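You operate a simulated robot arm through the tools that you are given. There is no shell and no other tool. Be economical: measure what you need, move in short steps, check, and stop when the job is done.

Carry out the task below with a simulated two-armed robot. There is one attempt and no reset: what you move stays moved.

JOB
Take the ribbon spool and leave it on the brown plate. Put the stiff teal band on the middle of the long table away on the top of the desk. Take the blue clip and leave it on the teal board. Put one of the hem guides from the long table on the top of the grey counter. Any order will do.
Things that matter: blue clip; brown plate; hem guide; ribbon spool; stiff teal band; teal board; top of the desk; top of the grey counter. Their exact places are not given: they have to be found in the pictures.

It is judged by the outcome, as a careful person would: the job done as asked, and still so three seconds after it is handed in. It fails if anything else is knocked over, pushed out of place, dropped, spilled or broken.

ROBOT AND FRAMES
Two 7-joint arms with three-finger grippers on one trunk, on a base that drives. Base frame: it is fixed to the floor where the robot stands at the start and does not move with it; the origin is under the middle of the robot, x ahead of it, y to its left, z up; the surface under the hand at the start is at about z = 880. Lengths are in mm, angles in rad, forces in N, time in s.
The left shoulder is at the start at [46, 154, 996], the right one opposite. With the tool pointing down near the work surface each hand reaches from about 100 to 620 mm from the robot's upright axis, wherever it stands, measured 20 degrees to its own side. Places, roughly: blue clip (3x5x3 cm) [600, -800, 900]; brown plate (17x24x1 cm) [1000, 100, 900]; hem guide [500, -2500, 1000]; ribbon spool (8x8x4 cm) [500, -100, 900]; stiff teal band (5x20x2 cm) [500, -1300, 900]; teal board [500, -500, 1000]; top of the desk [2300, -10400, 800]; top of the grey counter [-1200, -4200, 800]. Payload 2.69 kg a hand.
The TCP of each hand is the grasp point between the finger pads, 29 mm short of the fingertips. In the tool frame z runs along the fingers and y along their closing line. Largest opening 120 mm; the body of the gripper starts 78 mm behind the TCP.
Orientation is that of the tool frame in the base frame, as [roll, pitch, yaw] about the fixed x, y, z axes, in that order (R = Rz(yaw) Ry(pitch) Rx(roll)). With the fingers straight down and closing along the base's y, the tool's x points along the base's -x, its y along +y and its z along -z.

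CONTROLS
- The arms move only by the tool apply_moves. It takes "left_plan", "right_plan" or both (then of equal length, played together; a hand with none holds still); each is a list of rows, each a list of 7 numbers: the shift along the tool's x, y, z in cm, then the turn, a rotation vector about the tool's x, y, z in rad, then the opening, from 0 (shut) to 1 (fully open). In form: [[x, y, z, ax, ay, az, fingers], ...]. A call has 1 to 8 rows; each row is the pose to reach, as a shift and turn from the pose commanded when the call began, along the tool's axes at that moment. Rows are played at 5 a second. More than 50 mm and 0.15 rad between two rows, or a gripper value outside its range, and nothing of the call is played. Where a pose cannot be reached the arm comes as near as it can. A force on the tool above 40 N (or 10 N above the force at the start of the call, whichever is more), or a blocked arm, ends the call early, and 0.2 s more pass. The fingers move at their own pace and stop on an object; they squeeze with about 29 N. The grip force told is the motor's: it shows also when the fingers shut on nothing. Time passes only in rows, and 0.2 s behind the last, so rows that repeat a pose let the fingers close. The reply holds the time, the measured pose of the TCP, the force on the tool along the base axes, the opening and the grip force, in the units named above and with some noise, with the torque about the TCP (base axes, N m) and any sound that the robot's microphone picked up.
- Cameras (640 x 400 px; columns grow to the right, rows downward): "scene" is now at [143, -49.3, 1178.5]; the picture's right is [-0.53, -0.85, 0.00], its down [-0.24, 0.15, -0.96] and it looks along [0.81, -0.51, -0.28] (base axes); focal length 214 px, centre (320, 200). "left" rides on the left gripper at [63, 0, -104] in its tool frame; the picture's right is [0.00, 1.00, 0.00], its down [-0.83, 0.00, -0.56] and it looks along [-0.56, 0.00, 0.83] (tool axes); focal length 275 px, centre (320, 200). "right" rides on the right gripper at [63, 0, -104] in its tool frame; the picture's right is [0.00, 1.00, 0.00], its down [-0.83, 0.00, -0.56] and it looks along [-0.56, 0.00, 0.83] (tool axes); focal length 275 px, centre (320, 200).
- capture(camera): a new picture of that camera. No time passes.
- move_column(by): slides the trunk up (or, below 0, down) by that many mm; the arms and the scene camera ride with it, the base frame stays. It gives what a move gives, with no picture.
- steer(legs): drives the robot by 1 to 6 legs, each [ahead, left, turn to the left] in mm, mm and rad, along the robot's own axes; the way and the turn of a leg run together, so that a leg with both is an arc; at most 1500 mm and 3.142 rad a leg. The arms and the cameras ride along, it lands a little off, and it stops where it bumps. It gives what a move gives.
- pan_tilt(pan, tilt): turns the head with the scene camera to pan (to the left, within 1.396 rad either way) and tilt (down, from -0.506 to 1.204), counted from straight ahead of the robot. It gives what a move gives.
- measure_at(camera, pixels): for up to 12 pixels [column, row] of the newest picture of that camera ("zoom" is the newest enlarged one), the place [x, y, z] in the base frame of the surface seen there, good to about 3 mm, but the place of the scene camera against the robot may be out by one fixed shift of up to 12 mm in any direction. No time passes.
- enlarge(camera, box): a new picture of the part [left, top, right, bottom] of that camera's present view, enlarged. No time passes.
- sign_off(): hands the job in; it is judged then, once.

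Keep the steps short. Do not move on a guess: measure, check each grasp and each placing, and mend mistakes. In all there are 110 turns and 108 pictures (those below and enlarged ones count). Leave the grippers open and the arms clear of the work at the hand-in unless told otherwise, and finish with a single line.

The tools are called after ">>>" by a JSON object that holds its "fn" and its "kwargs". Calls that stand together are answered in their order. apply_moves: Moves the arms, as the interface text tells. Its arguments: {"type":"object","properties":{"left_plan":{"type":"array","items":{"type":"array","items":{"type":"number"}}},"right_plan":{"type":"array","items":{"type":"array","items":{"type":"number"}}}},"required":[]} The other tools are called the same way: move_column (by) slides the trunk up or down; steer (legs) drives the base; pan_tilt (pan, tilt) turns the head that bears the scene camera; capture (camera) takes a picture; measure_at (camera, pixels) gives the place of the surface under pixels of a picture; enlarge (camera, box) takes an enlarged picture of a part of a camera's view; sign_off () hands the job in.

At the start:

```text
time_s: 0.0
left_ee_pos: [278.2, -44.5, 1103.8]
left_tool_rot: [-3.14, 0.001, 3.141]
left_contact_force: [-0.3, 0.3, -0.1]
left_ft_torque: [0.02, -0.01, -0.01]
left_grip_width: 120.1
left_finger_force: 0.1
right_ee_pos: [348.1, -411.9, 1147.6]
right_tool_rot: [-3.142, 0.0, -3.141]
right_contact_force: [-0.3, 0.2, -0.4]
right_ft_torque: [0.02, 0.0, 0.0]
right_grip_width: 120.2
right_finger_force: 0.0
trunk travel left (down, up): [-365.0, 73.0]
robot x, y, heading: [-1.4, -3.2, 0.002]
head pan, tilt: [-0.562, 0.286]
```

scene: 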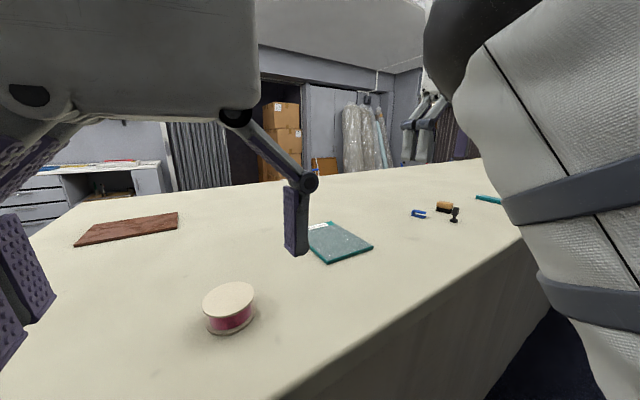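
right: 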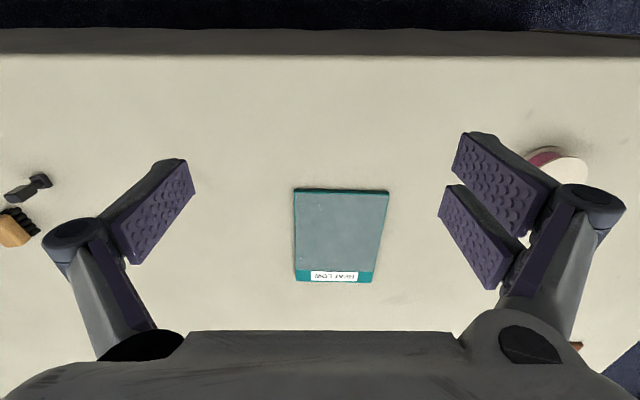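
left: 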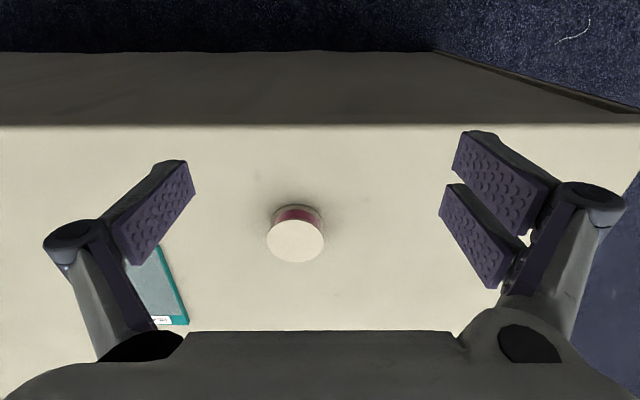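

I see the spool, brown plate, teal board and clip in the scene picture. First I measure them.

>>> {"fn": "measure_at", "kwargs": {"camera": "scene", "pixels": [[75, 245], [90, 226], [178, 212], [178, 228], [229, 296], [340, 243], [418, 213], [445, 207], [455, 213], [488, 199], [330, 263], [372, 247]]}}

>>> {"fn": "measure_at", "kwargs": {"camera": "left", "pixels": [[295, 241], [268, 241], [324, 241], [295, 225], [295, 262], [220, 200], [295, 126]]}}

>>> {"fn": "measure_at", "kwargs": {"camera": "right", "pixels": [[341, 230], [296, 190], [388, 192], [374, 282], [295, 280], [334, 276], [340, 57]]}}

>>> {"fn": "enlarge", "kwargs": {"camera": "scene", "box": [380, 170, 520, 257]}}

```text
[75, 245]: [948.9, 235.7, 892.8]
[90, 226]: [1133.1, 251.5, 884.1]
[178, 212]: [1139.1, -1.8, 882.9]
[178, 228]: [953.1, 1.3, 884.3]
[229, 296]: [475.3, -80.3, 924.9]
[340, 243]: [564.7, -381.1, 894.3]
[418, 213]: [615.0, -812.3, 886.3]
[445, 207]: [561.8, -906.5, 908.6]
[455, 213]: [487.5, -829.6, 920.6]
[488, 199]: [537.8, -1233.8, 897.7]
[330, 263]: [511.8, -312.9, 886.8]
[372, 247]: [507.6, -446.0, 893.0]
```

```text
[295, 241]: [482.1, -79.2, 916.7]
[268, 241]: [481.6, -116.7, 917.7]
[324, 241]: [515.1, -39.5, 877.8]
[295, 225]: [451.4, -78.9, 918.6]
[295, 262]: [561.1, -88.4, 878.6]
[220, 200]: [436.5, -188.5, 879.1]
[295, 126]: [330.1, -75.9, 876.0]
```

```text
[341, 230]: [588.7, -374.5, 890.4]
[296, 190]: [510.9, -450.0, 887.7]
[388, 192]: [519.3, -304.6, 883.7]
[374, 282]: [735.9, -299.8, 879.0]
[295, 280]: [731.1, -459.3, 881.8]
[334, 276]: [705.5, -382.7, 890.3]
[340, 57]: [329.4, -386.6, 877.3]
```

```text
4.57 times, centred on (450, 214) of scene
```

zoom: 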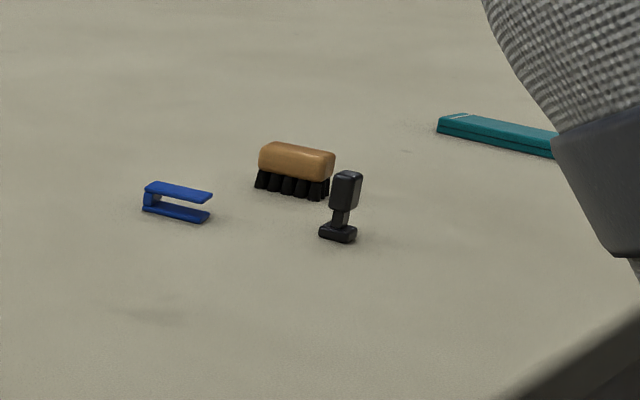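

The spool (about 482, -78, top 917; table 878) is within the left hand's reach. Moving the left hand above it, fingers open.

>>> {"fn": "apply_moves", "kwargs": {"left_plan": [[-4, -0.7, 1.5, 0, 0, 0, 1], [-8, -1.4, 3, 0, 0, 0, 1], [-12, -2.1, 5, 0, 0, 0, 1], [-16, -2.8, 7, 0, 0, 0, 1], [-20.4, -3.35, 9, 0, 0, 0, 1], [-20.4, -3.35, 9, 0, 0, 0, 1]]}}

>>> {"fn": "capture", "kwargs": {"camera": "left"}}

```text
time_s: 1.4
left_ee_pos: [449.1, -73.0, 1025.2]
left_tool_rot: [3.141, 0.0, -3.141]
left_contact_force: [0.2, -0.4, -1.1]
left_ft_torque: [0.01, 0.04, -0.03]
left_grip_width: 120.0
left_finger_force: 0.1
left hand out of reach, approached as far as the arm can: row 5, 6
right_ee_pos: [349.6, -412.6, 1148.1]
right_tool_rot: [3.139, 0.0, -3.14]
right_contact_force: [0.7, -0.3, -0.1]
right_ft_torque: [-0.03, 0.03, 0.01]
right_grip_width: 120.2
right_finger_force: 0.0
trunk travel left (down, up): [-365.0, 73.0]
robot x, y, heading: [1.3, 1.4, -0.001]
head pan, tilt: [-0.562, 0.286]
```

```text
103 pictures are left
```

left: 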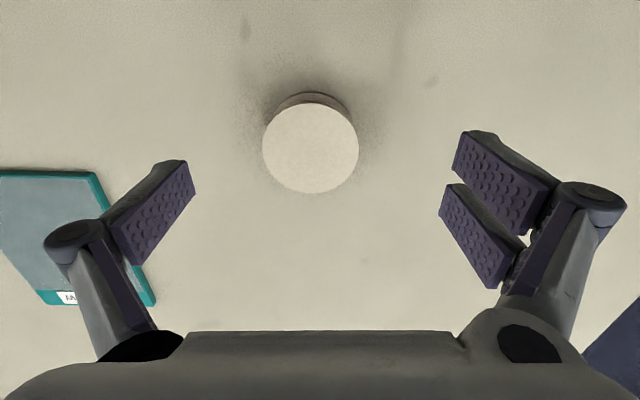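

The arm runs out of reach across the body. I drive 200 mm to the right so that the spool lies on the left arm's own side.

>>> {"fn": "steer", "kwargs": {"legs": [[0, -200, 0]]}}

```text
time_s: 3.6
left_ee_pos: [447.8, -274.5, 1025.0]
left_tool_rot: [-3.14, 0.001, 3.141]
left_contact_force: [-0.2, 0.0, 0.7]
left_ft_torque: [0.03, 0.03, 0.0]
left_grip_width: 120.2
left_finger_force: 0.1
right_ee_pos: [347.8, -613.4, 1148.1]
right_tool_rot: [3.141, 0.0, 3.141]
right_contact_force: [-0.3, 0.7, -0.3]
right_ft_torque: [0.01, 0.03, 0.04]
right_grip_width: 119.9
right_finger_force: 0.0
trunk travel left (down, up): [-365.0, 73.0]
robot x, y, heading: [-0.5, -201.8, -0.003]
head pan, tilt: [-0.562, 0.286]
```

Moving the left hand back over the spool.

>>> {"fn": "apply_moves", "kwargs": {"left_plan": [[-0.7, 4, 0, 0, 0, 0, 1], [-1.4, 8, 0, 0, 0, 0, 1], [-2.1, 12, 0, 0, 0, 0, 1], [-2.8, 16, 0, 0, 0, 0, 1], [-3.4, 19.6, 0, 0, 0, 0, 1], [-3.4, 19.6, 0, 0, 0, 0, 1]]}}

>>> {"fn": "capture", "kwargs": {"camera": "left"}}

```text
time_s: 5.0
left_ee_pos: [481.1, -80.4, 1027.5]
left_tool_rot: [3.141, 0.002, 3.14]
left_contact_force: [0.7, 0.6, -0.7]
left_ft_torque: [-0.01, -0.03, -0.04]
left_grip_width: 119.9
left_finger_force: 0.1
right_ee_pos: [346.5, -613.4, 1148.4]
right_tool_rot: [-3.141, -0.001, 3.14]
right_contact_force: [-0.3, 0.8, 0.2]
right_ft_torque: [-0.01, 0.02, 0.02]
right_grip_width: 120.1
right_finger_force: 0.1
trunk travel left (down, up): [-365.0, 73.0]
robot x, y, heading: [-5.2, -204.2, 0.001]
head pan, tilt: [-0.562, 0.286]
```

```text
102 pictures are left
```

left: 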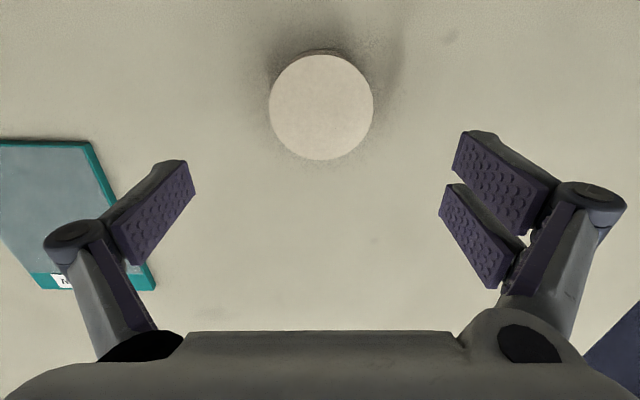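

Measuring the spool top from here.

>>> {"fn": "measure_at", "kwargs": {"camera": "left", "pixels": [[321, 107], [275, 107], [368, 107], [321, 60], [321, 155], [321, 250]]}}

```text
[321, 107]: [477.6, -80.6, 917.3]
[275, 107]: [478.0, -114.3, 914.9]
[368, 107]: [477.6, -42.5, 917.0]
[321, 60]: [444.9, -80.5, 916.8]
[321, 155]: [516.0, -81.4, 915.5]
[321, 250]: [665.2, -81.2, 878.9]
```

Well centred. Descending 115 mm to TCP z ≈ 912 and closing.

>>> {"fn": "apply_moves", "kwargs": {"left_plan": [[0, 0.1, 4, 0, 0, 0, 1], [0, 0.1, 8, 0, 0, 0, 1], [0, 0.1, 10.5, 0, 0, 0, 1], [0, 0.1, 11.5, 0, 0, 0, 1], [0, 0.1, 11.5, 0, 0, 0, 0.4], [0, 0.1, 11.5, 0, 0, 0, 0.4], [0, 0.1, 11.5, 0, 0, 0, 0.4]]}}

```text
time_s: 6.6
left_ee_pos: [481.9, -78.7, 910.8]
left_tool_rot: [-3.14, 0.002, 3.141]
left_contact_force: [1.0, -1.3, 4.3]
left_ft_torque: [-0.15, -0.09, -0.01]
left_grip_width: 78.6
left_finger_force: 29.3
right_ee_pos: [347.7, -613.0, 1148.8]
right_tool_rot: [3.142, 0.001, 3.14]
right_contact_force: [-0.1, 0.3, 0.1]
right_ft_torque: [-0.01, -0.01, -0.01]
right_grip_width: 119.9
right_finger_force: 0.0
trunk travel left (down, up): [-365.0, 73.0]
robot x, y, heading: [-0.2, -204.0, -0.002]
head pan, tilt: [-0.562, 0.286]
```

Gripped (78.6 mm, 29 N). Lifting and drawing the hand back a bit, then looking down at the table edge for base clearance.

>>> {"fn": "apply_moves", "kwargs": {"left_plan": [[0, 0, -4, 0, 0, 0, 0.4], [0, 0, -8, 0, 0, 0, 0.4], [3, 0, -12, 0, 0, 0, 0.4], [7, 0, -16, 0, 0, 0, 0.4], [11, 0, -19, 0, 0, 0, 0.4], [14, 0, -21, 0, 0, 0, 0.4]]}}

>>> {"fn": "pan_tilt", "kwargs": {"pan": -0.4, "tilt": 1.0}}

>>> {"fn": "capture", "kwargs": {"camera": "scene"}}

>>> {"fn": "capture", "kwargs": {"camera": "right"}}

```text
refused: row 4 steps farther than a row can; nothing moved
```

```text
time_s: 7.7
left_ee_pos: [482.4, -79.9, 910.7]
left_tool_rot: [-3.14, 0.003, 3.141]
left_contact_force: [1.1, -2.5, 4.5]
left_ft_torque: [-0.12, -0.21, -0.02]
left_grip_width: 78.4
left_finger_force: 29.9
right_ee_pos: [347.0, -613.2, 1147.5]
right_tool_rot: [-3.141, 0.0, 3.14]
right_contact_force: [0.4, 0.1, 0.1]
right_ft_torque: [0.01, 0.03, -0.01]
right_grip_width: 120.1
right_finger_force: 0.1
trunk travel left (down, up): [-365.0, 73.0]
robot x, y, heading: [0.7, -202.1, -0.007]
head pan, tilt: [-0.4, 1.0]
```

```text
101 pictures are left
```

scene: 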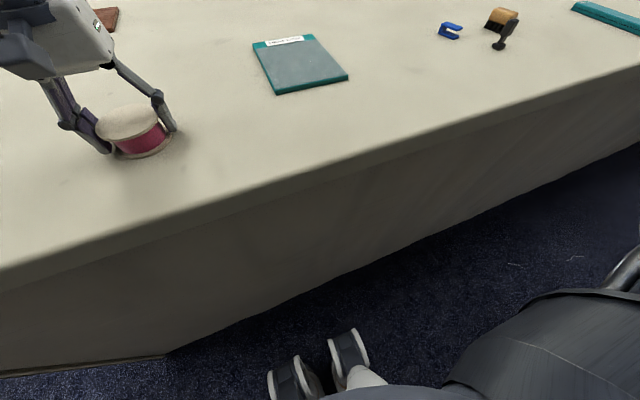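

```text
100 pictures are left
```

right: 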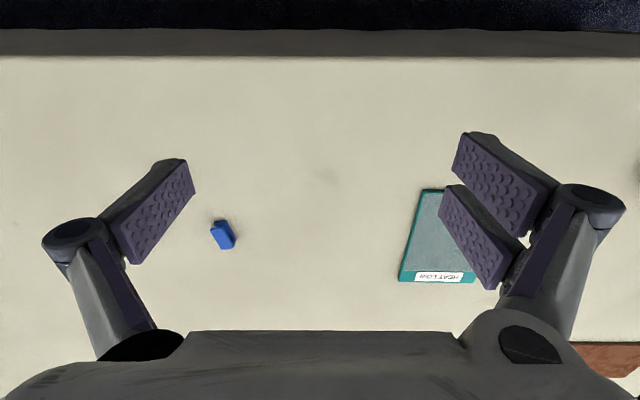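

Lifting with smaller rows; also measuring the base and the table panel, and the clip.

>>> {"fn": "measure_at", "kwargs": {"camera": "scene", "pixels": [[340, 332], [290, 360], [500, 300], [300, 300], [165, 355], [448, 25], [505, 20], [600, 12]]}}

>>> {"fn": "measure_at", "kwargs": {"camera": "right", "pixels": [[223, 234], [217, 240], [229, 248], [222, 222], [235, 240], [225, 243]]}}

>>> {"fn": "apply_moves", "kwargs": {"left_plan": [[0, 0, -4, 0, 0, 0, 0.4], [0, 0, -8, 0, 0, 0, 0.4], [2, 0, -12, 0, 0, 0, 0.4], [5, 0, -15, 0, 0, 0, 0.4], [8, 0, -18, 0, 0, 0, 0.4], [11, 0, -21, 0, 0, 0, 0.4], [14, 0, -22, 0, 0, 0, 0.4]]}}

>>> {"fn": "enlarge", "kwargs": {"camera": "right", "box": [180, 200, 270, 256]}}

```text
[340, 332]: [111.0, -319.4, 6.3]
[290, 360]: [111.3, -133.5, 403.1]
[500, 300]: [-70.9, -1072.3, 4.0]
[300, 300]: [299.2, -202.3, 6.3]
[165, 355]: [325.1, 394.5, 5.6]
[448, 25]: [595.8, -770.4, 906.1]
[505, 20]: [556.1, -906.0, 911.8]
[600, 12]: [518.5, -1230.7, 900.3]
```

```text
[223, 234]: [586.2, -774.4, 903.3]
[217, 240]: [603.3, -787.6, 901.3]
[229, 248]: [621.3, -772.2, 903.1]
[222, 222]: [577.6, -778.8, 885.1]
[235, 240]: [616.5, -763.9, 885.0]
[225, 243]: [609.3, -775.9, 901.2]
```

```text
time_s: 9.2
left_ee_pos: [340.1, -76.6, 1130.6]
left_tool_rot: [-3.139, 0.003, 3.141]
left_contact_force: [-0.8, -0.8, -0.9]
left_ft_torque: [0.04, -0.06, 0.01]
left_grip_width: 78.4
left_finger_force: 28.7
right_ee_pos: [348.0, -614.7, 1149.3]
right_tool_rot: [3.142, 0.001, 3.139]
right_contact_force: [0.2, -0.2, -0.1]
right_ft_torque: [0.02, 0.0, -0.02]
right_grip_width: 120.1
right_finger_force: 0.1
trunk travel left (down, up): [-365.0, 73.0]
robot x, y, heading: [1.3, -201.7, 0.001]
head pan, tilt: [-0.4, 1.0]
```

```text
7.11 times, centred on (225, 228) of right
```

zoom: 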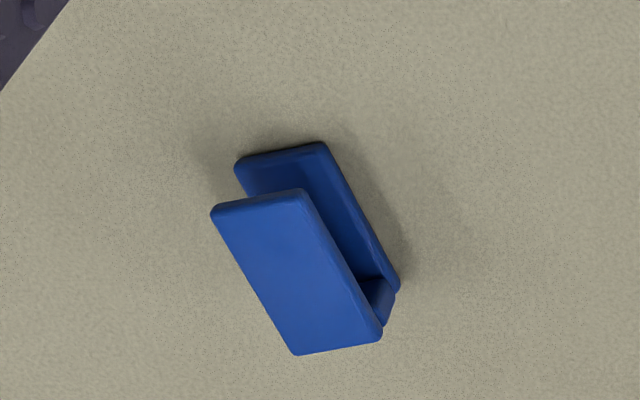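

The clip lies at about (603, -777), top 903, long axis about 24° off x. The base has clearance before the table panel (x≈300 at the floor). I drive right 375 and ahead 60.

>>> {"fn": "steer", "kwargs": {"legs": [[0, -375, 0], [60, 0, 0]]}}

```text
time_s: 13.3
left_ee_pos: [401.6, -454.6, 1129.3]
left_tool_rot: [-3.141, 0.002, -3.141]
left_contact_force: [0.1, 0.0, -1.0]
left_ft_torque: [0.05, 0.05, 0.0]
left_grip_width: 78.5
left_finger_force: 29.3
right_ee_pos: [408.9, -990.3, 1147.6]
right_tool_rot: [3.141, 0.0, 3.141]
right_contact_force: [-0.2, 0.4, -1.3]
right_ft_torque: [0.01, 0.1, -0.03]
right_grip_width: 120.0
right_finger_force: 0.1
trunk travel left (down, up): [-365.0, 73.0]
robot x, y, heading: [61.6, -578.2, 0.001]
head pan, tilt: [-0.4, 1.0]
```

Moving the right hand over the clip with the yaw turned by 0.42.

>>> {"fn": "apply_moves", "kwargs": {"right_plan": [[-2.5, 3.2, 1.4, 0, 0, -0.06, 1], [-5, 6.4, 2.8, 0, 0, -0.12, 1], [-7.5, 9.6, 4.2, 0, 0, -0.18, 1], [-10, 12.8, 5.6, 0, 0, -0.24, 1], [-12.5, 16, 7.5, 0, 0, -0.3, 1], [-15, 19, 9.5, 0, 0, -0.36, 1], [-17, 21.3, 11.8, 0, 0, -0.42, 1], [-17, 21.3, 11.8, 0, 0, -0.42, 1]]}}

>>> {"fn": "capture", "kwargs": {"camera": "right"}}

```text
time_s: 15.1
left_ee_pos: [400.3, -454.2, 1130.4]
left_tool_rot: [-3.141, 0.002, 3.141]
left_contact_force: [-0.4, 0.0, -0.5]
left_ft_torque: [-0.04, 0.01, -0.04]
left_grip_width: 78.5
left_finger_force: 29.2
right_ee_pos: [577.0, -777.2, 1030.4]
right_tool_rot: [-3.139, 0.001, -2.722]
right_contact_force: [0.5, 0.0, -0.1]
right_ft_torque: [0.04, -0.01, -0.01]
right_grip_width: 120.0
right_finger_force: 0.1
trunk travel left (down, up): [-365.0, 73.0]
robot x, y, heading: [60.7, -581.1, -0.002]
head pan, tilt: [-0.4, 1.0]
```

```text
98 pictures are left
```

right: 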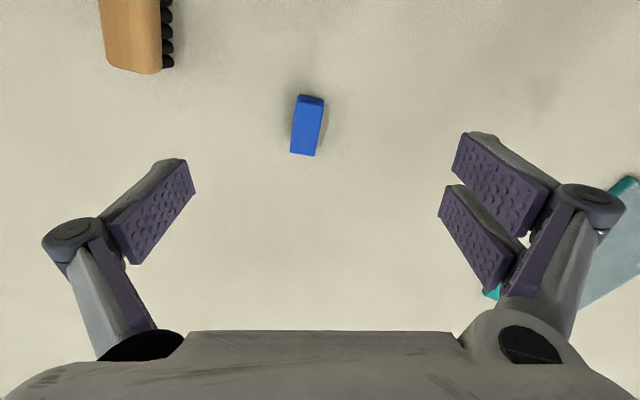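

>>> {"fn": "measure_at", "kwargs": {"camera": "right", "pixels": [[300, 106], [321, 108], [292, 150], [313, 152], [306, 128], [310, 98], [160, 68], [120, 66]]}}

>>> {"fn": "enlarge", "kwargs": {"camera": "right", "box": [260, 80, 356, 140]}}

```text
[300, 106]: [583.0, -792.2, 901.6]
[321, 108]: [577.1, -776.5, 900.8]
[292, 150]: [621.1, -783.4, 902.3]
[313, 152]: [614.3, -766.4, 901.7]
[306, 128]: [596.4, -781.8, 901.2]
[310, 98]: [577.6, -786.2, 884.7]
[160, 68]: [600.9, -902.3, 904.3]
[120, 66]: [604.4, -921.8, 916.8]
```

```text
6.67 times, centred on (308, 110) of right
```

zoom: 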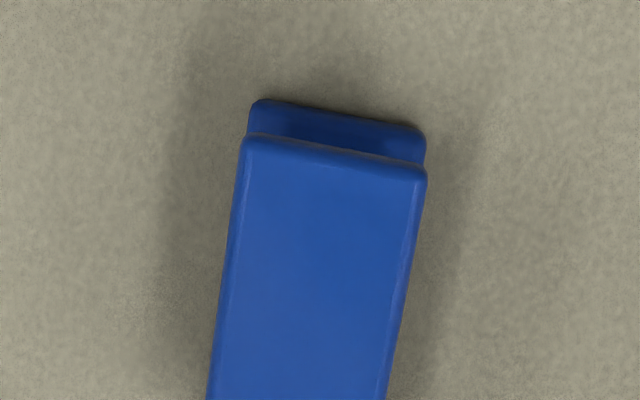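

The clip's centre is (599, -779.5) and its axis about 15° off x. I correct the position and yaw, then look again just above it.

>>> {"fn": "apply_moves", "kwargs": {"right_plan": [[-1, -0.6, 2, 0, 0, 0.08, 0.7], [-1.9, -1.1, 5, 0, 0, 0.15, 0.7], [-1.9, -1.1, 7, 0, 0, 0.15, 0.7], [-1.9, -1.1, 7, 0, 0, 0.15, 0.7]]}}

>>> {"fn": "capture", "kwargs": {"camera": "right"}}

```text
time_s: 16.1
left_ee_pos: [400.3, -454.2, 1128.8]
left_tool_rot: [-3.14, 0.003, -3.141]
left_contact_force: [-0.2, 0.0, -0.6]
left_ft_torque: [0.0, 0.0, -0.02]
left_grip_width: 78.2
left_finger_force: 28.6
right_ee_pos: [599.4, -780.0, 960.4]
right_tool_rot: [-3.141, -0.001, -2.874]
right_contact_force: [0.5, 0.1, 0.3]
right_ft_torque: [-0.03, 0.02, -0.01]
right_grip_width: 84.0
right_finger_force: 0.0
trunk travel left (down, up): [-365.0, 73.0]
robot x, y, heading: [58.3, -577.9, -0.002]
head pan, tilt: [-0.4, 1.0]
```

```text
96 pictures are left
```

right: 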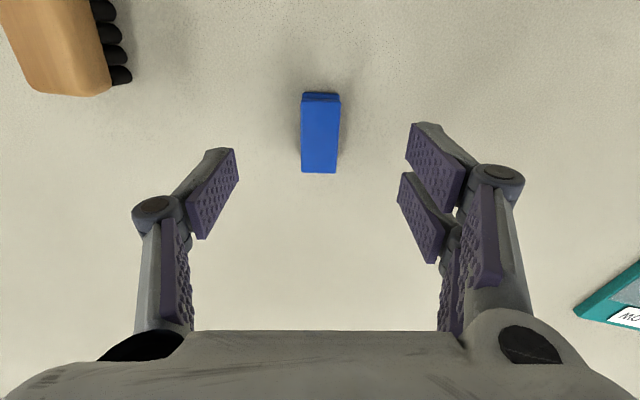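

Aligned and centred (column 320). Descending to z ≈ 911 and closing gently.

>>> {"fn": "apply_moves", "kwargs": {"right_plan": [[0, 0, 3, 0, 0, 0, 0.7], [0, 0, 5, 0, 0, 0, 0.7], [0, 0, 5, 0, 0, 0, 0.15], [0, 0, 5, 0, 0, 0, 0.1], [0, 0, 5, 0, 0, 0, 0.1]]}}

>>> {"fn": "capture", "kwargs": {"camera": "right"}}

```text
time_s: 17.3
left_ee_pos: [399.4, -454.8, 1129.3]
left_tool_rot: [-3.14, 0.001, -3.14]
left_contact_force: [0.2, -0.9, -0.5]
left_ft_torque: [0.02, -0.01, -0.03]
left_grip_width: 78.3
left_finger_force: 28.8
right_ee_pos: [599.1, -779.0, 910.9]
right_tool_rot: [3.142, 0.0, -2.872]
right_contact_force: [-1.0, -0.4, -0.3]
right_ft_torque: [0.01, 0.06, 0.0]
right_grip_width: 22.1
right_finger_force: 28.8
trunk travel left (down, up): [-365.0, 73.0]
robot x, y, heading: [60.9, -581.3, -0.0]
head pan, tilt: [-0.4, 1.0]
```

```text
95 pictures are left
```

right: 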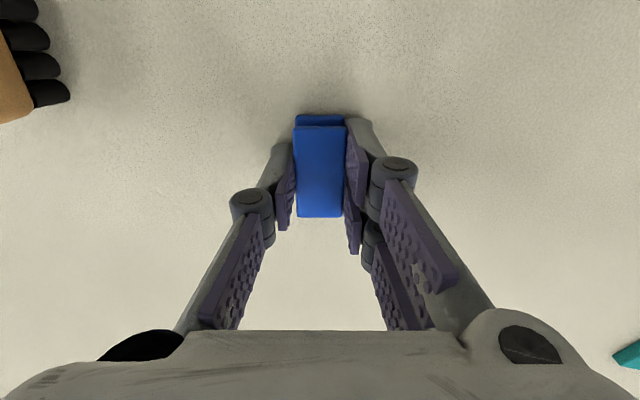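

Gripped at 22 mm. Lifting 120 mm, then driving left 400 toward the board.

>>> {"fn": "apply_moves", "kwargs": {"right_plan": [[0, 0, -4, 0, 0, 0, 0.1], [0, 0, -8, 0, 0, 0, 0.1], [0, 0, -12, 0, 0, 0, 0.1]]}}

>>> {"fn": "steer", "kwargs": {"legs": [[0, 400, 0]]}}

>>> {"fn": "capture", "kwargs": {"camera": "right"}}

```text
time_s: 18.1
left_ee_pos: [401.1, -454.0, 1131.1]
left_tool_rot: [-3.14, 0.0, 3.141]
left_contact_force: [-0.2, 0.6, -0.3]
left_ft_torque: [0.01, 0.01, -0.02]
left_grip_width: 78.6
left_finger_force: 28.7
right_ee_pos: [598.1, -779.0, 1029.4]
right_tool_rot: [-3.141, -0.001, -2.875]
right_contact_force: [0.6, 0.5, 0.2]
right_ft_torque: [0.0, -0.01, 0.0]
right_grip_width: 22.6
right_finger_force: 29.1
trunk travel left (down, up): [-365.0, 73.0]
robot x, y, heading: [60.0, -577.9, -0.006]
head pan, tilt: [-0.4, 1.0]
```

```text
time_s: 21.7
left_ee_pos: [399.2, -51.1, 1128.8]
left_tool_rot: [-3.14, 0.003, -3.139]
left_contact_force: [0.1, -0.3, -0.5]
left_ft_torque: [0.01, -0.03, 0.01]
left_grip_width: 78.5
left_finger_force: 28.9
right_ee_pos: [599.0, -374.5, 1030.2]
right_tool_rot: [3.141, 0.0, -2.868]
right_contact_force: [0.3, -0.3, 0.5]
right_ft_torque: [-0.03, 0.03, -0.02]
right_grip_width: 22.4
right_finger_force: 29.1
trunk travel left (down, up): [-365.0, 73.0]
robot x, y, heading: [58.3, -175.7, 0.009]
head pan, tilt: [-0.4, 1.0]
```

```text
94 pictures are left
```

right: 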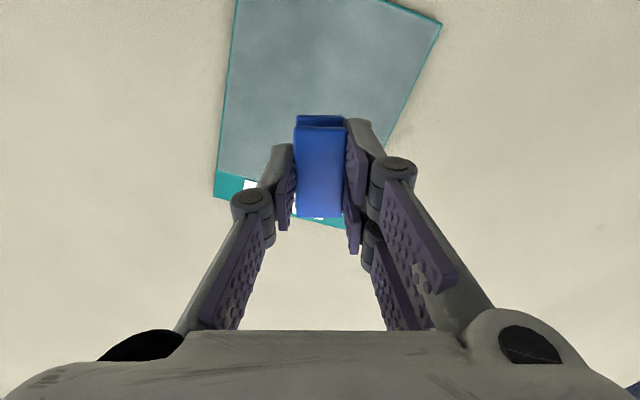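

The hand is over the board. Measuring the board surface and edges.

>>> {"fn": "measure_at", "kwargs": {"camera": "right", "pixels": [[260, 100], [380, 60], [230, 182], [222, 165], [436, 26], [395, 140], [250, 20], [340, 227]]}}

```text
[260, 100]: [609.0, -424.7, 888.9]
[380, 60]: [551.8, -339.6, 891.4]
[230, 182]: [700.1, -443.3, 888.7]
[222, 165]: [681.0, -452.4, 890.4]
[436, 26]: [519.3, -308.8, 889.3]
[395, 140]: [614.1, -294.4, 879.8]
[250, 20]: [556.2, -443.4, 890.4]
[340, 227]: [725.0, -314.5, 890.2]
```

Board top is at 890, table at 878. Lowering to z ≈ 923 and releasing.

>>> {"fn": "apply_moves", "kwargs": {"right_plan": [[0, 0, 4, 0, 0, 0, 0.1], [0, 0, 8, 0, 0, 0, 0.1], [0, 0, 10, 0, 0, 0, 0.1], [0, 0, 10.7, 0, 0, 0, 0.1], [0, 0, 10.7, 0, 0, 0, 0.1]]}}

>>> {"fn": "capture", "kwargs": {"camera": "right"}}

```text
time_s: 22.9
left_ee_pos: [398.8, -49.1, 1129.9]
left_tool_rot: [-3.14, 0.001, -3.138]
left_contact_force: [-0.2, 0.3, -0.6]
left_ft_torque: [0.01, 0.01, 0.01]
left_grip_width: 78.4
left_finger_force: 29.2
right_ee_pos: [600.2, -372.6, 921.3]
right_tool_rot: [3.141, 0.0, -2.867]
right_contact_force: [0.5, 0.3, 2.8]
right_ft_torque: [0.0, 0.05, 0.0]
right_grip_width: 22.5
right_finger_force: 28.9
trunk travel left (down, up): [-365.0, 73.0]
robot x, y, heading: [57.3, -174.1, 0.002]
head pan, tilt: [-0.4, 1.0]
```

```text
93 pictures are left
```

right: 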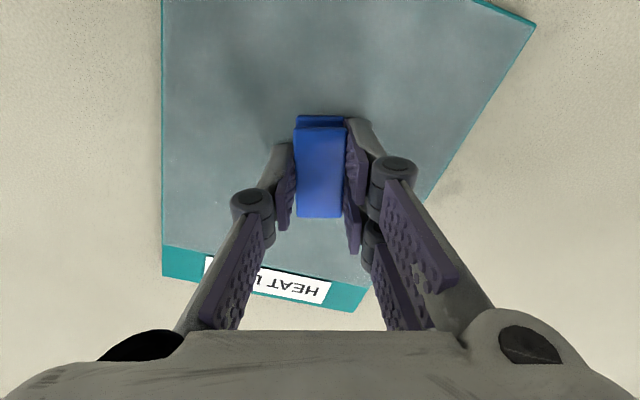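

Light contact (2.8 N). Opening and lifting.

>>> {"fn": "apply_moves", "kwargs": {"right_plan": [[0, 0, 0, 0, 0, 0, 0.45], [0, 0, 0, 0, 0, 0, 0.45], [0, 0, -4, 0, 0, 0, 0.45], [0, 0, -8, 0, 0, 0, 0.45], [3, 0, -11, 0, 0, 0, 0.45], [6, 0, -15, 0, 0, 0, 0.7], [9, 0, -19, 0, 0, 0, 1], [12, 0, -22, 0, 0, 0, 1]]}}

>>> {"fn": "capture", "kwargs": {"camera": "right"}}

>>> {"fn": "pan_tilt", "kwargs": {"pan": 0.3, "tilt": 0.5}}

>>> {"fn": "capture", "kwargs": {"camera": "scene"}}

```text
time_s: 24.7
left_ee_pos: [399.6, -52.3, 1128.8]
left_tool_rot: [3.141, 0.0, -3.138]
left_contact_force: [-0.1, -0.5, -0.8]
left_ft_torque: [0.01, 0.02, 0.0]
left_grip_width: 78.4
left_finger_force: 29.1
right_ee_pos: [494.3, -406.0, 1123.8]
right_tool_rot: [-3.14, 0.0, -2.872]
right_contact_force: [1.2, 0.7, 0.6]
right_ft_torque: [0.04, 0.01, 0.01]
right_grip_width: 120.0
right_finger_force: 0.0
right hand out of reach, approached as far as the arm can: row 8
trunk travel left (down, up): [-365.0, 73.0]
robot x, y, heading: [57.4, -177.3, 0.002]
head pan, tilt: [-0.4, 1.0]
```

```text
92 pictures are left
```

right: 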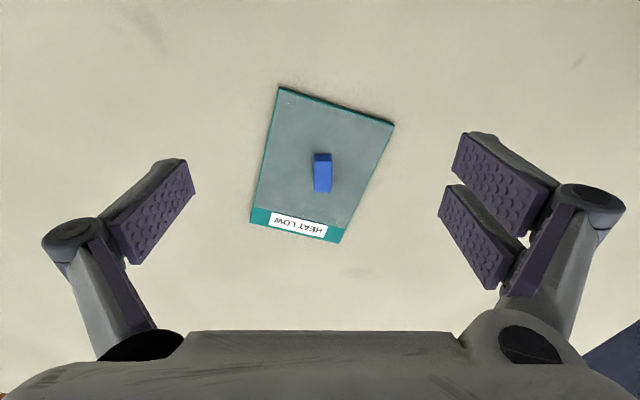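

```text
time_s: 25.8
left_ee_pos: [400.6, -51.4, 1128.2]
left_tool_rot: [-3.139, 0.001, -3.138]
left_contact_force: [-0.3, -0.2, -0.1]
left_ft_torque: [-0.03, 0.02, 0.0]
left_grip_width: 78.7
left_finger_force: 29.6
right_ee_pos: [493.9, -406.5, 1122.9]
right_tool_rot: [3.141, 0.0, -2.868]
right_contact_force: [0.3, 0.1, -0.2]
right_ft_torque: [-0.04, 0.01, -0.01]
right_grip_width: 119.8
right_finger_force: 0.0
trunk travel left (down, up): [-365.0, 73.0]
robot x, y, heading: [57.7, -176.5, 0.005]
head pan, tilt: [0.3, 0.499]
```

```text
91 pictures are left
```

scene: 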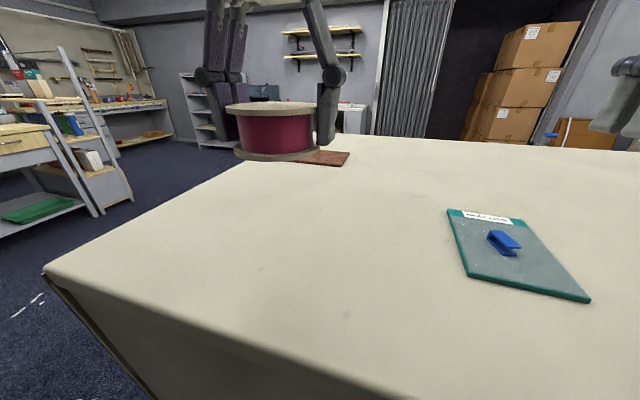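

The clip stands on the board. Now I find the way to the plate: measure the table's end and the floor around.

>>> {"fn": "measure_at", "kwargs": {"camera": "scene", "pixels": [[50, 266], [160, 192], [345, 136], [500, 143], [348, 155], [328, 165], [100, 215], [130, 200], [150, 190], [200, 160], [75, 320], [180, 150]]}}

```text
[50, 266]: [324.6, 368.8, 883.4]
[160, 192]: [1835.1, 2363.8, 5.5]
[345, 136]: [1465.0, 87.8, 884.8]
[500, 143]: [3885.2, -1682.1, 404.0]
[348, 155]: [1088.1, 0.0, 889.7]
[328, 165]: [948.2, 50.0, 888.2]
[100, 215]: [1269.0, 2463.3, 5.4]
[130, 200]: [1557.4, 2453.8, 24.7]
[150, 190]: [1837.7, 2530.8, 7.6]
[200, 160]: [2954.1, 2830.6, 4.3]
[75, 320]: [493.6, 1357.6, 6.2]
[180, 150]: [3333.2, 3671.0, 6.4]
```

The floor left of the table end (y≈390) is free. I back off, go left, ahead, then turn to face the table end.

>>> {"fn": "steer", "kwargs": {"legs": [[-200, 0, 0], [0, 1100, 0], [1030, 0, 0], [0, 0, -1.571]]}}

>>> {"fn": "pan_tilt", "kwargs": {"pan": 0.1, "tilt": 0.7}}

>>> {"fn": "capture", "kwargs": {"camera": "scene"}}

```text
time_s: 44.6
left_ee_pos: [1021.3, 557.8, 1129.1]
left_tool_rot: [-3.14, 0.0, 1.519]
left_contact_force: [-0.2, -0.3, -0.6]
left_ft_torque: [-0.01, 0.0, 0.0]
left_grip_width: 78.3
left_finger_force: 29.1
right_ee_pos: [661.9, 482.7, 1123.2]
right_tool_rot: [3.141, 0.001, 1.789]
right_contact_force: [-0.6, -0.1, -0.2]
right_ft_torque: [0.02, 0.03, 0.0]
right_grip_width: 120.2
right_finger_force: 0.0
trunk travel left (down, up): [-365.0, 73.0]
robot x, y, heading: [913.9, 905.8, -1.62]
head pan, tilt: [0.3, 0.499]
```

```text
time_s: 45.4
left_ee_pos: [1021.8, 557.2, 1129.6]
left_tool_rot: [-3.139, 0.003, 1.518]
left_contact_force: [-0.1, -0.1, -0.4]
left_ft_torque: [-0.02, -0.01, -0.02]
left_grip_width: 78.5
left_finger_force: 29.2
right_ee_pos: [661.7, 482.1, 1123.6]
right_tool_rot: [3.14, 0.0, 1.789]
right_contact_force: [0.0, -0.5, 0.7]
right_ft_torque: [0.01, -0.01, -0.01]
right_grip_width: 120.0
right_finger_force: 0.1
trunk travel left (down, up): [-365.0, 73.0]
robot x, y, heading: [917.2, 902.3, -1.623]
head pan, tilt: [0.099, 0.7]
```

```text
90 pictures are left
```

scene: 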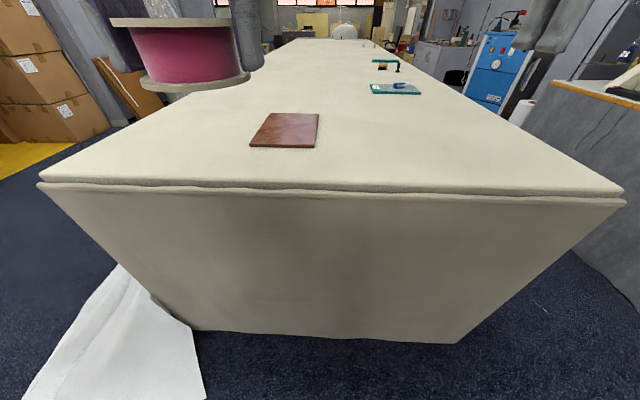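

>>> {"fn": "measure_at", "kwargs": {"camera": "scene", "pixels": [[250, 145], [268, 115], [318, 115], [313, 146], [285, 130], [310, 185], [320, 194], [325, 330], [150, 310], [590, 80], [150, 150]]}}

```text
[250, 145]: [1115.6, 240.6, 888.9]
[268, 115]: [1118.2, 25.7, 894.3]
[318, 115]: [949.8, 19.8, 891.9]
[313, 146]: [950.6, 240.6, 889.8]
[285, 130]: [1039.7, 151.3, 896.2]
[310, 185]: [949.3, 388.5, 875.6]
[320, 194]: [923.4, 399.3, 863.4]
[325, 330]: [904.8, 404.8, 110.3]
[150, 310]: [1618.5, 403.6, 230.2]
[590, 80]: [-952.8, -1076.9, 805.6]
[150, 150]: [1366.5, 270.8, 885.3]
```

Plate spans x 950–1117, y 20–243, top ≈ 888; table end at y≈400. Correcting heading and driving 235 mm ahead.

>>> {"fn": "steer", "kwargs": {"legs": [[0, 0, 0.05], [235, 0, 0]]}}

>>> {"fn": "capture", "kwargs": {"camera": "left"}}

```text
time_s: 47.5
left_ee_pos: [1037.4, 329.0, 1128.8]
left_tool_rot: [-3.14, -0.001, 1.566]
left_contact_force: [-0.8, -0.5, -0.2]
left_ft_torque: [0.03, -0.02, 0.0]
left_grip_width: 78.3
left_finger_force: 28.9
right_ee_pos: [681.8, 237.6, 1123.4]
right_tool_rot: [3.142, -0.001, 1.836]
right_contact_force: [-0.1, -0.9, 0.2]
right_ft_torque: [0.02, -0.01, -0.02]
right_grip_width: 120.1
right_finger_force: 0.1
trunk travel left (down, up): [-365.0, 73.0]
robot x, y, heading: [915.4, 673.2, -1.573]
head pan, tilt: [0.099, 0.7]
```

```text
89 pictures are left
```

left: 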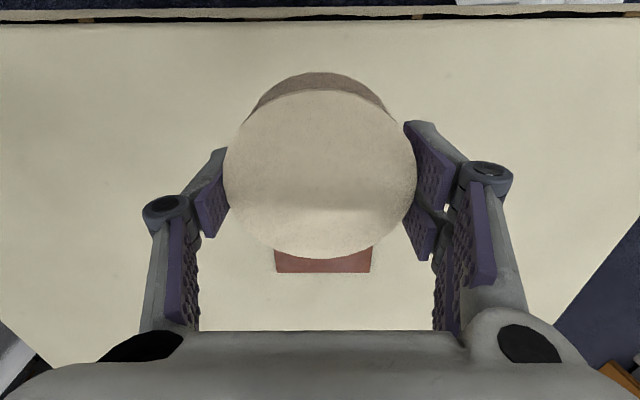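

Moving the spool over the plate: 189 mm ahead and 110 mm down.

>>> {"fn": "apply_moves", "kwargs": {"left_plan": [[-4, 0, 1, 0, 0, 0, 0.4], [-8, 0, 3, 0, 0, 0, 0.4], [-12, 0, 5, 0, 0, 0, 0.4], [-16, 0, 7, 0, 0, 0, 0.4], [-18.5, 0, 10, 0, 0, 0, 0.4], [-18.9, 0, 13, 0, 0, 0, 0.4], [-18.9, 0, 13, 0, 0, 0, 0.4]]}}

>>> {"fn": "capture", "kwargs": {"camera": "left"}}

```text
time_s: 49.1
left_ee_pos: [1034.5, 139.7, 1001.9]
left_tool_rot: [-3.14, 0.002, 1.567]
left_contact_force: [-0.2, 0.3, 0.2]
left_ft_torque: [0.01, 0.0, -0.02]
left_grip_width: 78.4
left_finger_force: 28.9
right_ee_pos: [681.9, 237.9, 1122.4]
right_tool_rot: [-3.141, 0.0, 1.837]
right_contact_force: [-0.3, -0.2, 0.6]
right_ft_torque: [-0.02, -0.01, 0.0]
right_grip_width: 120.1
right_finger_force: 0.1
trunk travel left (down, up): [-365.0, 73.0]
robot x, y, heading: [911.2, 672.7, -1.576]
head pan, tilt: [0.099, 0.7]
```

```text
88 pictures are left
```

left: 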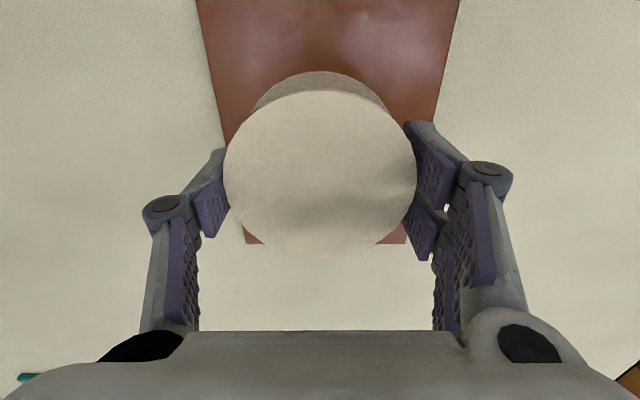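

>>> {"fn": "measure_at", "kwargs": {"camera": "left", "pixels": [[300, 60], [220, 80], [443, 80], [395, 238], [255, 238], [150, 100]]}}

```text
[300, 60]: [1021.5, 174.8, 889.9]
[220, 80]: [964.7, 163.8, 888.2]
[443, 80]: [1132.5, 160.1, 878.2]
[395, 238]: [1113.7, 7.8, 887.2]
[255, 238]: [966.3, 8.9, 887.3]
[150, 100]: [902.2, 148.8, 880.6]
```

Plate top is about 10 mm above the table, so the release height is about 921.

>>> {"fn": "apply_moves", "kwargs": {"left_plan": [[0, 0, 4, 0, 0, 0, 0.4], [0, 0, 7, 0, 0, 0, 0.4], [0, 0, 7.9, 0, 0, 0, 0.4], [0, 0, 8.1, 0, 0, 0, 0.4], [0, 0, 8.1, 0, 0, 0, 0.4]]}}

```text
time_s: 50.3
left_ee_pos: [1035.0, 140.7, 921.7]
left_tool_rot: [-3.14, 0.005, 1.568]
left_contact_force: [-0.9, -1.6, 15.2]
left_ft_torque: [-0.1, -0.05, -0.03]
left_grip_width: 77.8
left_finger_force: 28.6
right_ee_pos: [679.9, 238.5, 1124.0]
right_tool_rot: [-3.141, 0.003, 1.836]
right_contact_force: [-0.5, 0.8, -0.5]
right_ft_torque: [0.01, 0.0, 0.01]
right_grip_width: 119.8
right_finger_force: 0.1
trunk travel left (down, up): [-365.0, 73.0]
robot x, y, heading: [913.9, 671.3, -1.576]
head pan, tilt: [0.099, 0.7]
```

Contact (15 N up) on the plate. Opening and rising.

>>> {"fn": "apply_moves", "kwargs": {"left_plan": [[0, 0, -0.1, 0, 0, 0, 0.9], [0, 0, -0.1, 0, 0, 0, 1], [0, 0, -4, 0, 0, 0, 1], [0, 0, -8, 0, 0, 0, 1], [2, 0, -12, 0, 0, 0, 1], [5, 0, -16, 0, 0, 0, 1], [9, 0, -19, 0, 0, 0, 1], [13, 0, -21, 0, 0, 0, 1]]}}

>>> {"fn": "capture", "kwargs": {"camera": "left"}}

```text
time_s: 52.1
left_ee_pos: [1040.2, 270.0, 1131.4]
left_tool_rot: [-3.14, 0.005, 1.57]
left_contact_force: [-0.3, 0.3, 0.2]
left_ft_torque: [-0.03, 0.05, -0.03]
left_grip_width: 120.2
left_finger_force: 0.0
right_ee_pos: [680.9, 239.1, 1123.8]
right_tool_rot: [-3.141, 0.002, 1.837]
right_contact_force: [0.6, 0.0, -1.2]
right_ft_torque: [-0.02, 0.03, 0.01]
right_grip_width: 120.0
right_finger_force: 0.1
trunk travel left (down, up): [-365.0, 73.0]
robot x, y, heading: [915.4, 670.3, -1.575]
head pan, tilt: [0.099, 0.7]
```

```text
87 pictures are left
```

left: 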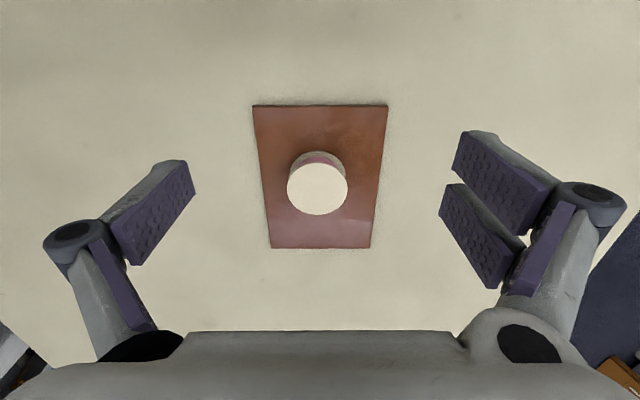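

The spool sits on the plate. Driving back around to the front of the table, toward the teal band.

>>> {"fn": "steer", "kwargs": {"legs": [[-235, 0, 0], [0, 0, 1.575], [-980, 0, 0], [0, -1100, 0], [0, -1000, 0]]}}

>>> {"fn": "pan_tilt", "kwargs": {"pan": -0.5, "tilt": 0.35}}

>>> {"fn": "capture", "kwargs": {"camera": "scene"}}

```text
time_s: 78.4
left_ee_pos: [337.2, -1081.6, 1130.4]
left_tool_rot: [-3.139, 0.001, -3.131]
left_contact_force: [-0.1, 0.3, 0.6]
left_ft_torque: [0.03, 0.02, 0.01]
left_grip_width: 120.1
left_finger_force: 0.1
right_ee_pos: [373.7, -1440.4, 1125.2]
right_tool_rot: [-3.141, -0.001, -2.862]
right_contact_force: [-1.0, 0.3, 0.3]
right_ft_torque: [-0.03, 0.02, -0.04]
right_grip_width: 119.9
right_finger_force: 0.0
trunk travel left (down, up): [-365.0, 73.0]
robot x, y, heading: [-59.3, -1214.0, 0.014]
head pan, tilt: [0.099, 0.7]
```

```text
time_s: 79.4
left_ee_pos: [337.3, -1081.8, 1130.5]
left_tool_rot: [-3.14, 0.002, -3.131]
left_contact_force: [0.1, -0.4, 0.2]
left_ft_torque: [0.01, -0.01, 0.0]
left_grip_width: 120.1
left_finger_force: 0.1
right_ee_pos: [374.0, -1439.5, 1122.8]
right_tool_rot: [-3.141, -0.001, -2.862]
right_contact_force: [-0.3, 0.2, -1.2]
right_ft_torque: [-0.03, 0.04, 0.01]
right_grip_width: 120.0
right_finger_force: 0.0
trunk travel left (down, up): [-365.0, 73.0]
robot x, y, heading: [-63.0, -1215.6, 0.014]
head pan, tilt: [-0.499, 0.351]
```

```text
86 pictures are left
```

scene: 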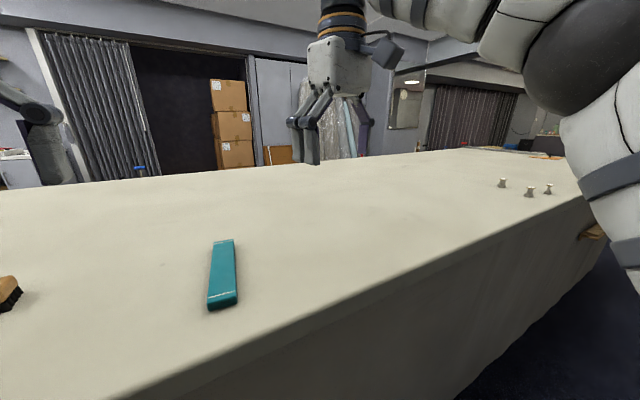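

The teal band lies at about pixel (223, 275); three hem guides are at (502,183), (529,192), (548,189). Measuring.

>>> {"fn": "measure_at", "kwargs": {"camera": "scene", "pixels": [[223, 242], [212, 243], [235, 240], [209, 303], [236, 298], [222, 304], [222, 270], [502, 182], [529, 191], [548, 188]]}}

>>> {"fn": "enlarge", "kwargs": {"camera": "scene", "box": [480, 165, 576, 225]}}

>>> {"fn": "enlarge", "kwargs": {"camera": "scene", "box": [170, 220, 298, 320]}}

```text
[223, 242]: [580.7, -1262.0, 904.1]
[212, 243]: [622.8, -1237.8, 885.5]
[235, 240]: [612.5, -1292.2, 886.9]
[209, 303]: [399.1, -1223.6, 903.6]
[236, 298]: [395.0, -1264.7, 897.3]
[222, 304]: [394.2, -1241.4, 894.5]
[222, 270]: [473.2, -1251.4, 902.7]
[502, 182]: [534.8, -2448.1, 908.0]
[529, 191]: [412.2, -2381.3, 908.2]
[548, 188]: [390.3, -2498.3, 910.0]
```

```text
6.67 times, centred on (528, 195) of scene
```

zoom: 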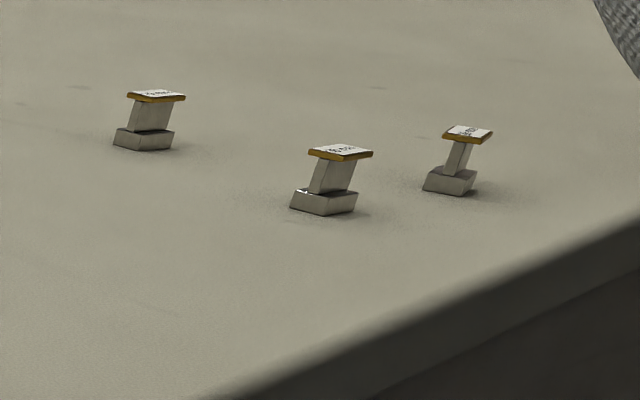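

```text
4.00 times, centred on (234, 270) of scene
```

zoom: 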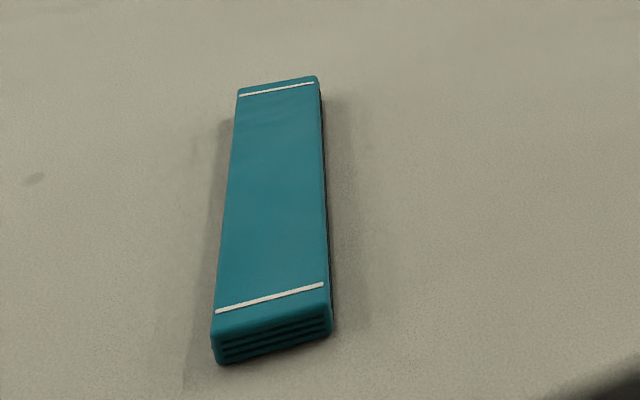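

Band centre ≈ (490, -1252), axis roughly along x. Driving right 170 and ahead 60 so the left hand is over it.

>>> {"fn": "steer", "kwargs": {"legs": [[0, 0, -0.014], [60, -170, 0]]}}

>>> {"fn": "capture", "kwargs": {"camera": "left"}}

```text
time_s: 81.7
left_ee_pos: [398.7, -1258.9, 1130.7]
left_tool_rot: [-3.14, 0.001, 3.131]
left_contact_force: [0.5, -0.7, 0.0]
left_ft_torque: [0.02, -0.02, -0.01]
left_grip_width: 120.0
left_finger_force: 0.1
right_ee_pos: [428.3, -1617.9, 1123.4]
right_tool_rot: [3.141, 0.001, -2.88]
right_contact_force: [-0.7, -0.6, 0.9]
right_ft_torque: [0.0, 0.02, 0.01]
right_grip_width: 120.0
right_finger_force: 0.1
trunk travel left (down, up): [-365.0, 73.0]
robot x, y, heading: [-4.7, -1382.8, -0.007]
head pan, tilt: [-0.499, 0.351]
```

```text
83 pictures are left
```

left: 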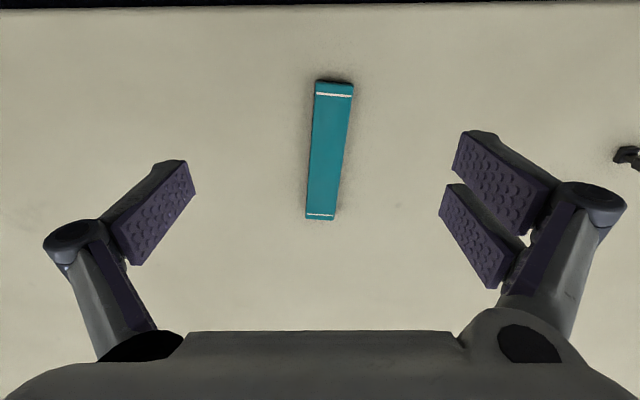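

>>> {"fn": "measure_at", "kwargs": {"camera": "left", "pixels": [[318, 85], [351, 87], [308, 212], [334, 214], [320, 216], [333, 88], [329, 145], [240, 145]]}}

```text
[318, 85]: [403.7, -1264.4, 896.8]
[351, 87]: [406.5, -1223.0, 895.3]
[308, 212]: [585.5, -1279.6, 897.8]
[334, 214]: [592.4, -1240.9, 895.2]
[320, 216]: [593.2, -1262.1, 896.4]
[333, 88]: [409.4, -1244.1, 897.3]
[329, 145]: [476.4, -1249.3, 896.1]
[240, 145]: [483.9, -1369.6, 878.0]
```

Band centre (498, -1252), axis -0.09 rad, top 896.5. Moving above it.

>>> {"fn": "apply_moves", "kwargs": {"left_plan": [[-3, 0.2, 3, 0, 0, 0.03, 1], [-6, 0.4, 6, 0, 0, 0.06, 1], [-9, 0.6, 9, 0, 0, 0.08, 1], [-9.9, 0.6, 12, 0, 0, 0.08, 1], [-9.9, 0.6, 15, 0, 0, 0.08, 0.7], [-9.9, 0.6, 15, 0, 0, 0.08, 0.7]]}}

>>> {"fn": "capture", "kwargs": {"camera": "left"}}

```text
time_s: 83.1
left_ee_pos: [496.2, -1253.5, 980.6]
left_tool_rot: [-3.138, 0.002, 3.053]
left_contact_force: [-0.1, 1.5, -0.8]
left_ft_torque: [-0.01, 0.01, -0.02]
left_grip_width: 84.3
left_finger_force: 0.2
right_ee_pos: [426.6, -1618.6, 1123.1]
right_tool_rot: [3.141, 0.001, -2.88]
right_contact_force: [-0.3, 0.0, -0.4]
right_ft_torque: [0.01, 0.0, -0.01]
right_grip_width: 119.9
right_finger_force: 0.1
trunk travel left (down, up): [-365.0, 73.0]
robot x, y, heading: [-6.8, -1383.5, -0.01]
head pan, tilt: [-0.499, 0.351]
```

```text
82 pictures are left
```

left: 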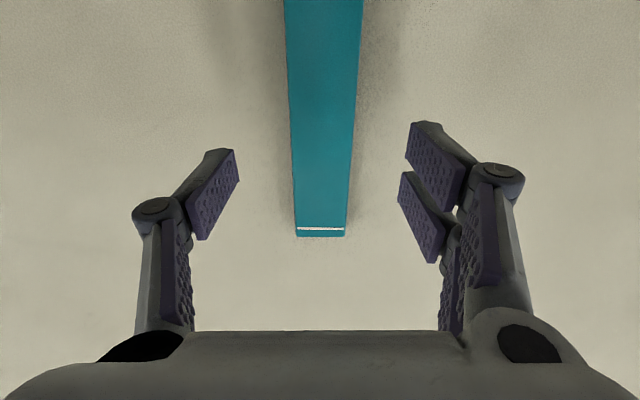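

Aligned. Descending to z ≈ 910, closing.

>>> {"fn": "apply_moves", "kwargs": {"left_plan": [[0, 0, 4, 0, 0, 0, 0.7], [0, 0, 6.2, 0, 0, 0, 0.7], [0, 0, 7, 0, 0, 0, 0.7], [0, 0, 7, 0, 0, 0, 0.25], [0, 0, 7, 0, 0, 0, 0.2], [0, 0, 7, 0, 0, 0, 0.2]]}}

>>> {"fn": "capture", "kwargs": {"camera": "left"}}

```text
time_s: 84.5
left_ee_pos: [497.4, -1253.8, 910.4]
left_tool_rot: [-3.141, 0.002, 3.052]
left_contact_force: [1.5, -0.3, 1.7]
left_ft_torque: [0.03, -0.18, -0.03]
left_grip_width: 44.1
left_finger_force: 29.4
right_ee_pos: [428.5, -1618.0, 1123.8]
right_tool_rot: [3.141, 0.001, -2.881]
right_contact_force: [-0.4, -0.1, -0.7]
right_ft_torque: [0.0, -0.03, 0.04]
right_grip_width: 119.8
right_finger_force: 0.0
trunk travel left (down, up): [-365.0, 73.0]
robot x, y, heading: [-5.3, -1383.2, -0.004]
head pan, tilt: [-0.499, 0.351]
```

```text
81 pictures are left
```

left: 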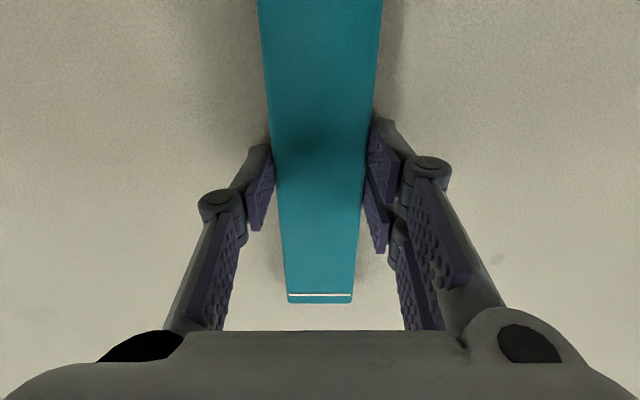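

Held at 44 mm. Lifting slowly and checking.

>>> {"fn": "apply_moves", "kwargs": {"left_plan": [[0, 0, -2, 0, 0, 0, 0.2], [0, 0, -5, 0, 0, 0, 0.2], [0, 0, -9, 0, 0, 0, 0.2], [0, 0, -13, 0, 0, 0, 0.2], [0, 0, -17, 0, 0, 0, 0.2], [3, 0, -20, 0, 0, 0, 0.2], [6.5, 0, -22, 0, 0, 0, 0.2], [10, 0, -22, 0, 0, 0, 0.2]]}}

>>> {"fn": "capture", "kwargs": {"camera": "left"}}

>>> {"fn": "capture", "kwargs": {"camera": "scene"}}

```text
time_s: 86.3
left_ee_pos: [395.3, -1245.4, 1129.2]
left_tool_rot: [3.141, 0.004, 3.056]
left_contact_force: [-0.3, 0.5, -0.6]
left_ft_torque: [-0.02, 0.0, 0.01]
left_grip_width: 44.1
left_finger_force: 29.5
right_ee_pos: [427.8, -1618.2, 1124.3]
right_tool_rot: [-3.139, 0.001, -2.88]
right_contact_force: [-1.1, -0.2, 0.3]
right_ft_torque: [0.0, -0.05, -0.01]
right_grip_width: 120.3
right_finger_force: 0.0
trunk travel left (down, up): [-365.0, 73.0]
robot x, y, heading: [-8.1, -1383.0, -0.007]
head pan, tilt: [-0.499, 0.351]
```

```text
80 pictures are left
```

left: 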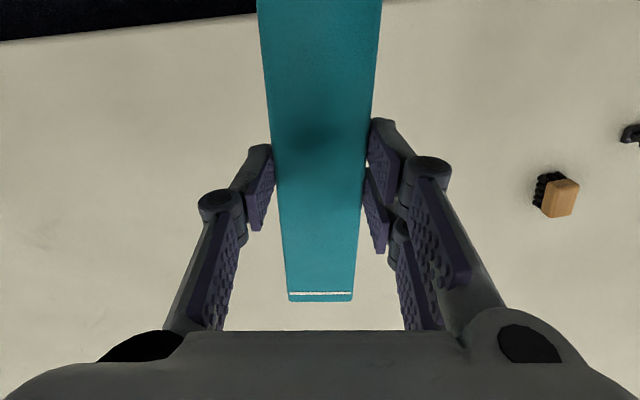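

```text
79 pictures are left
```

scene: 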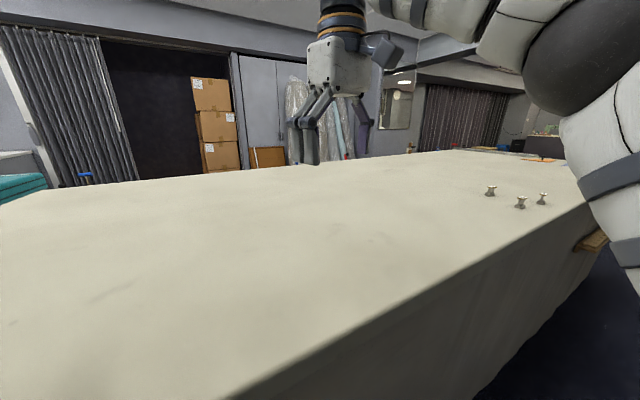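

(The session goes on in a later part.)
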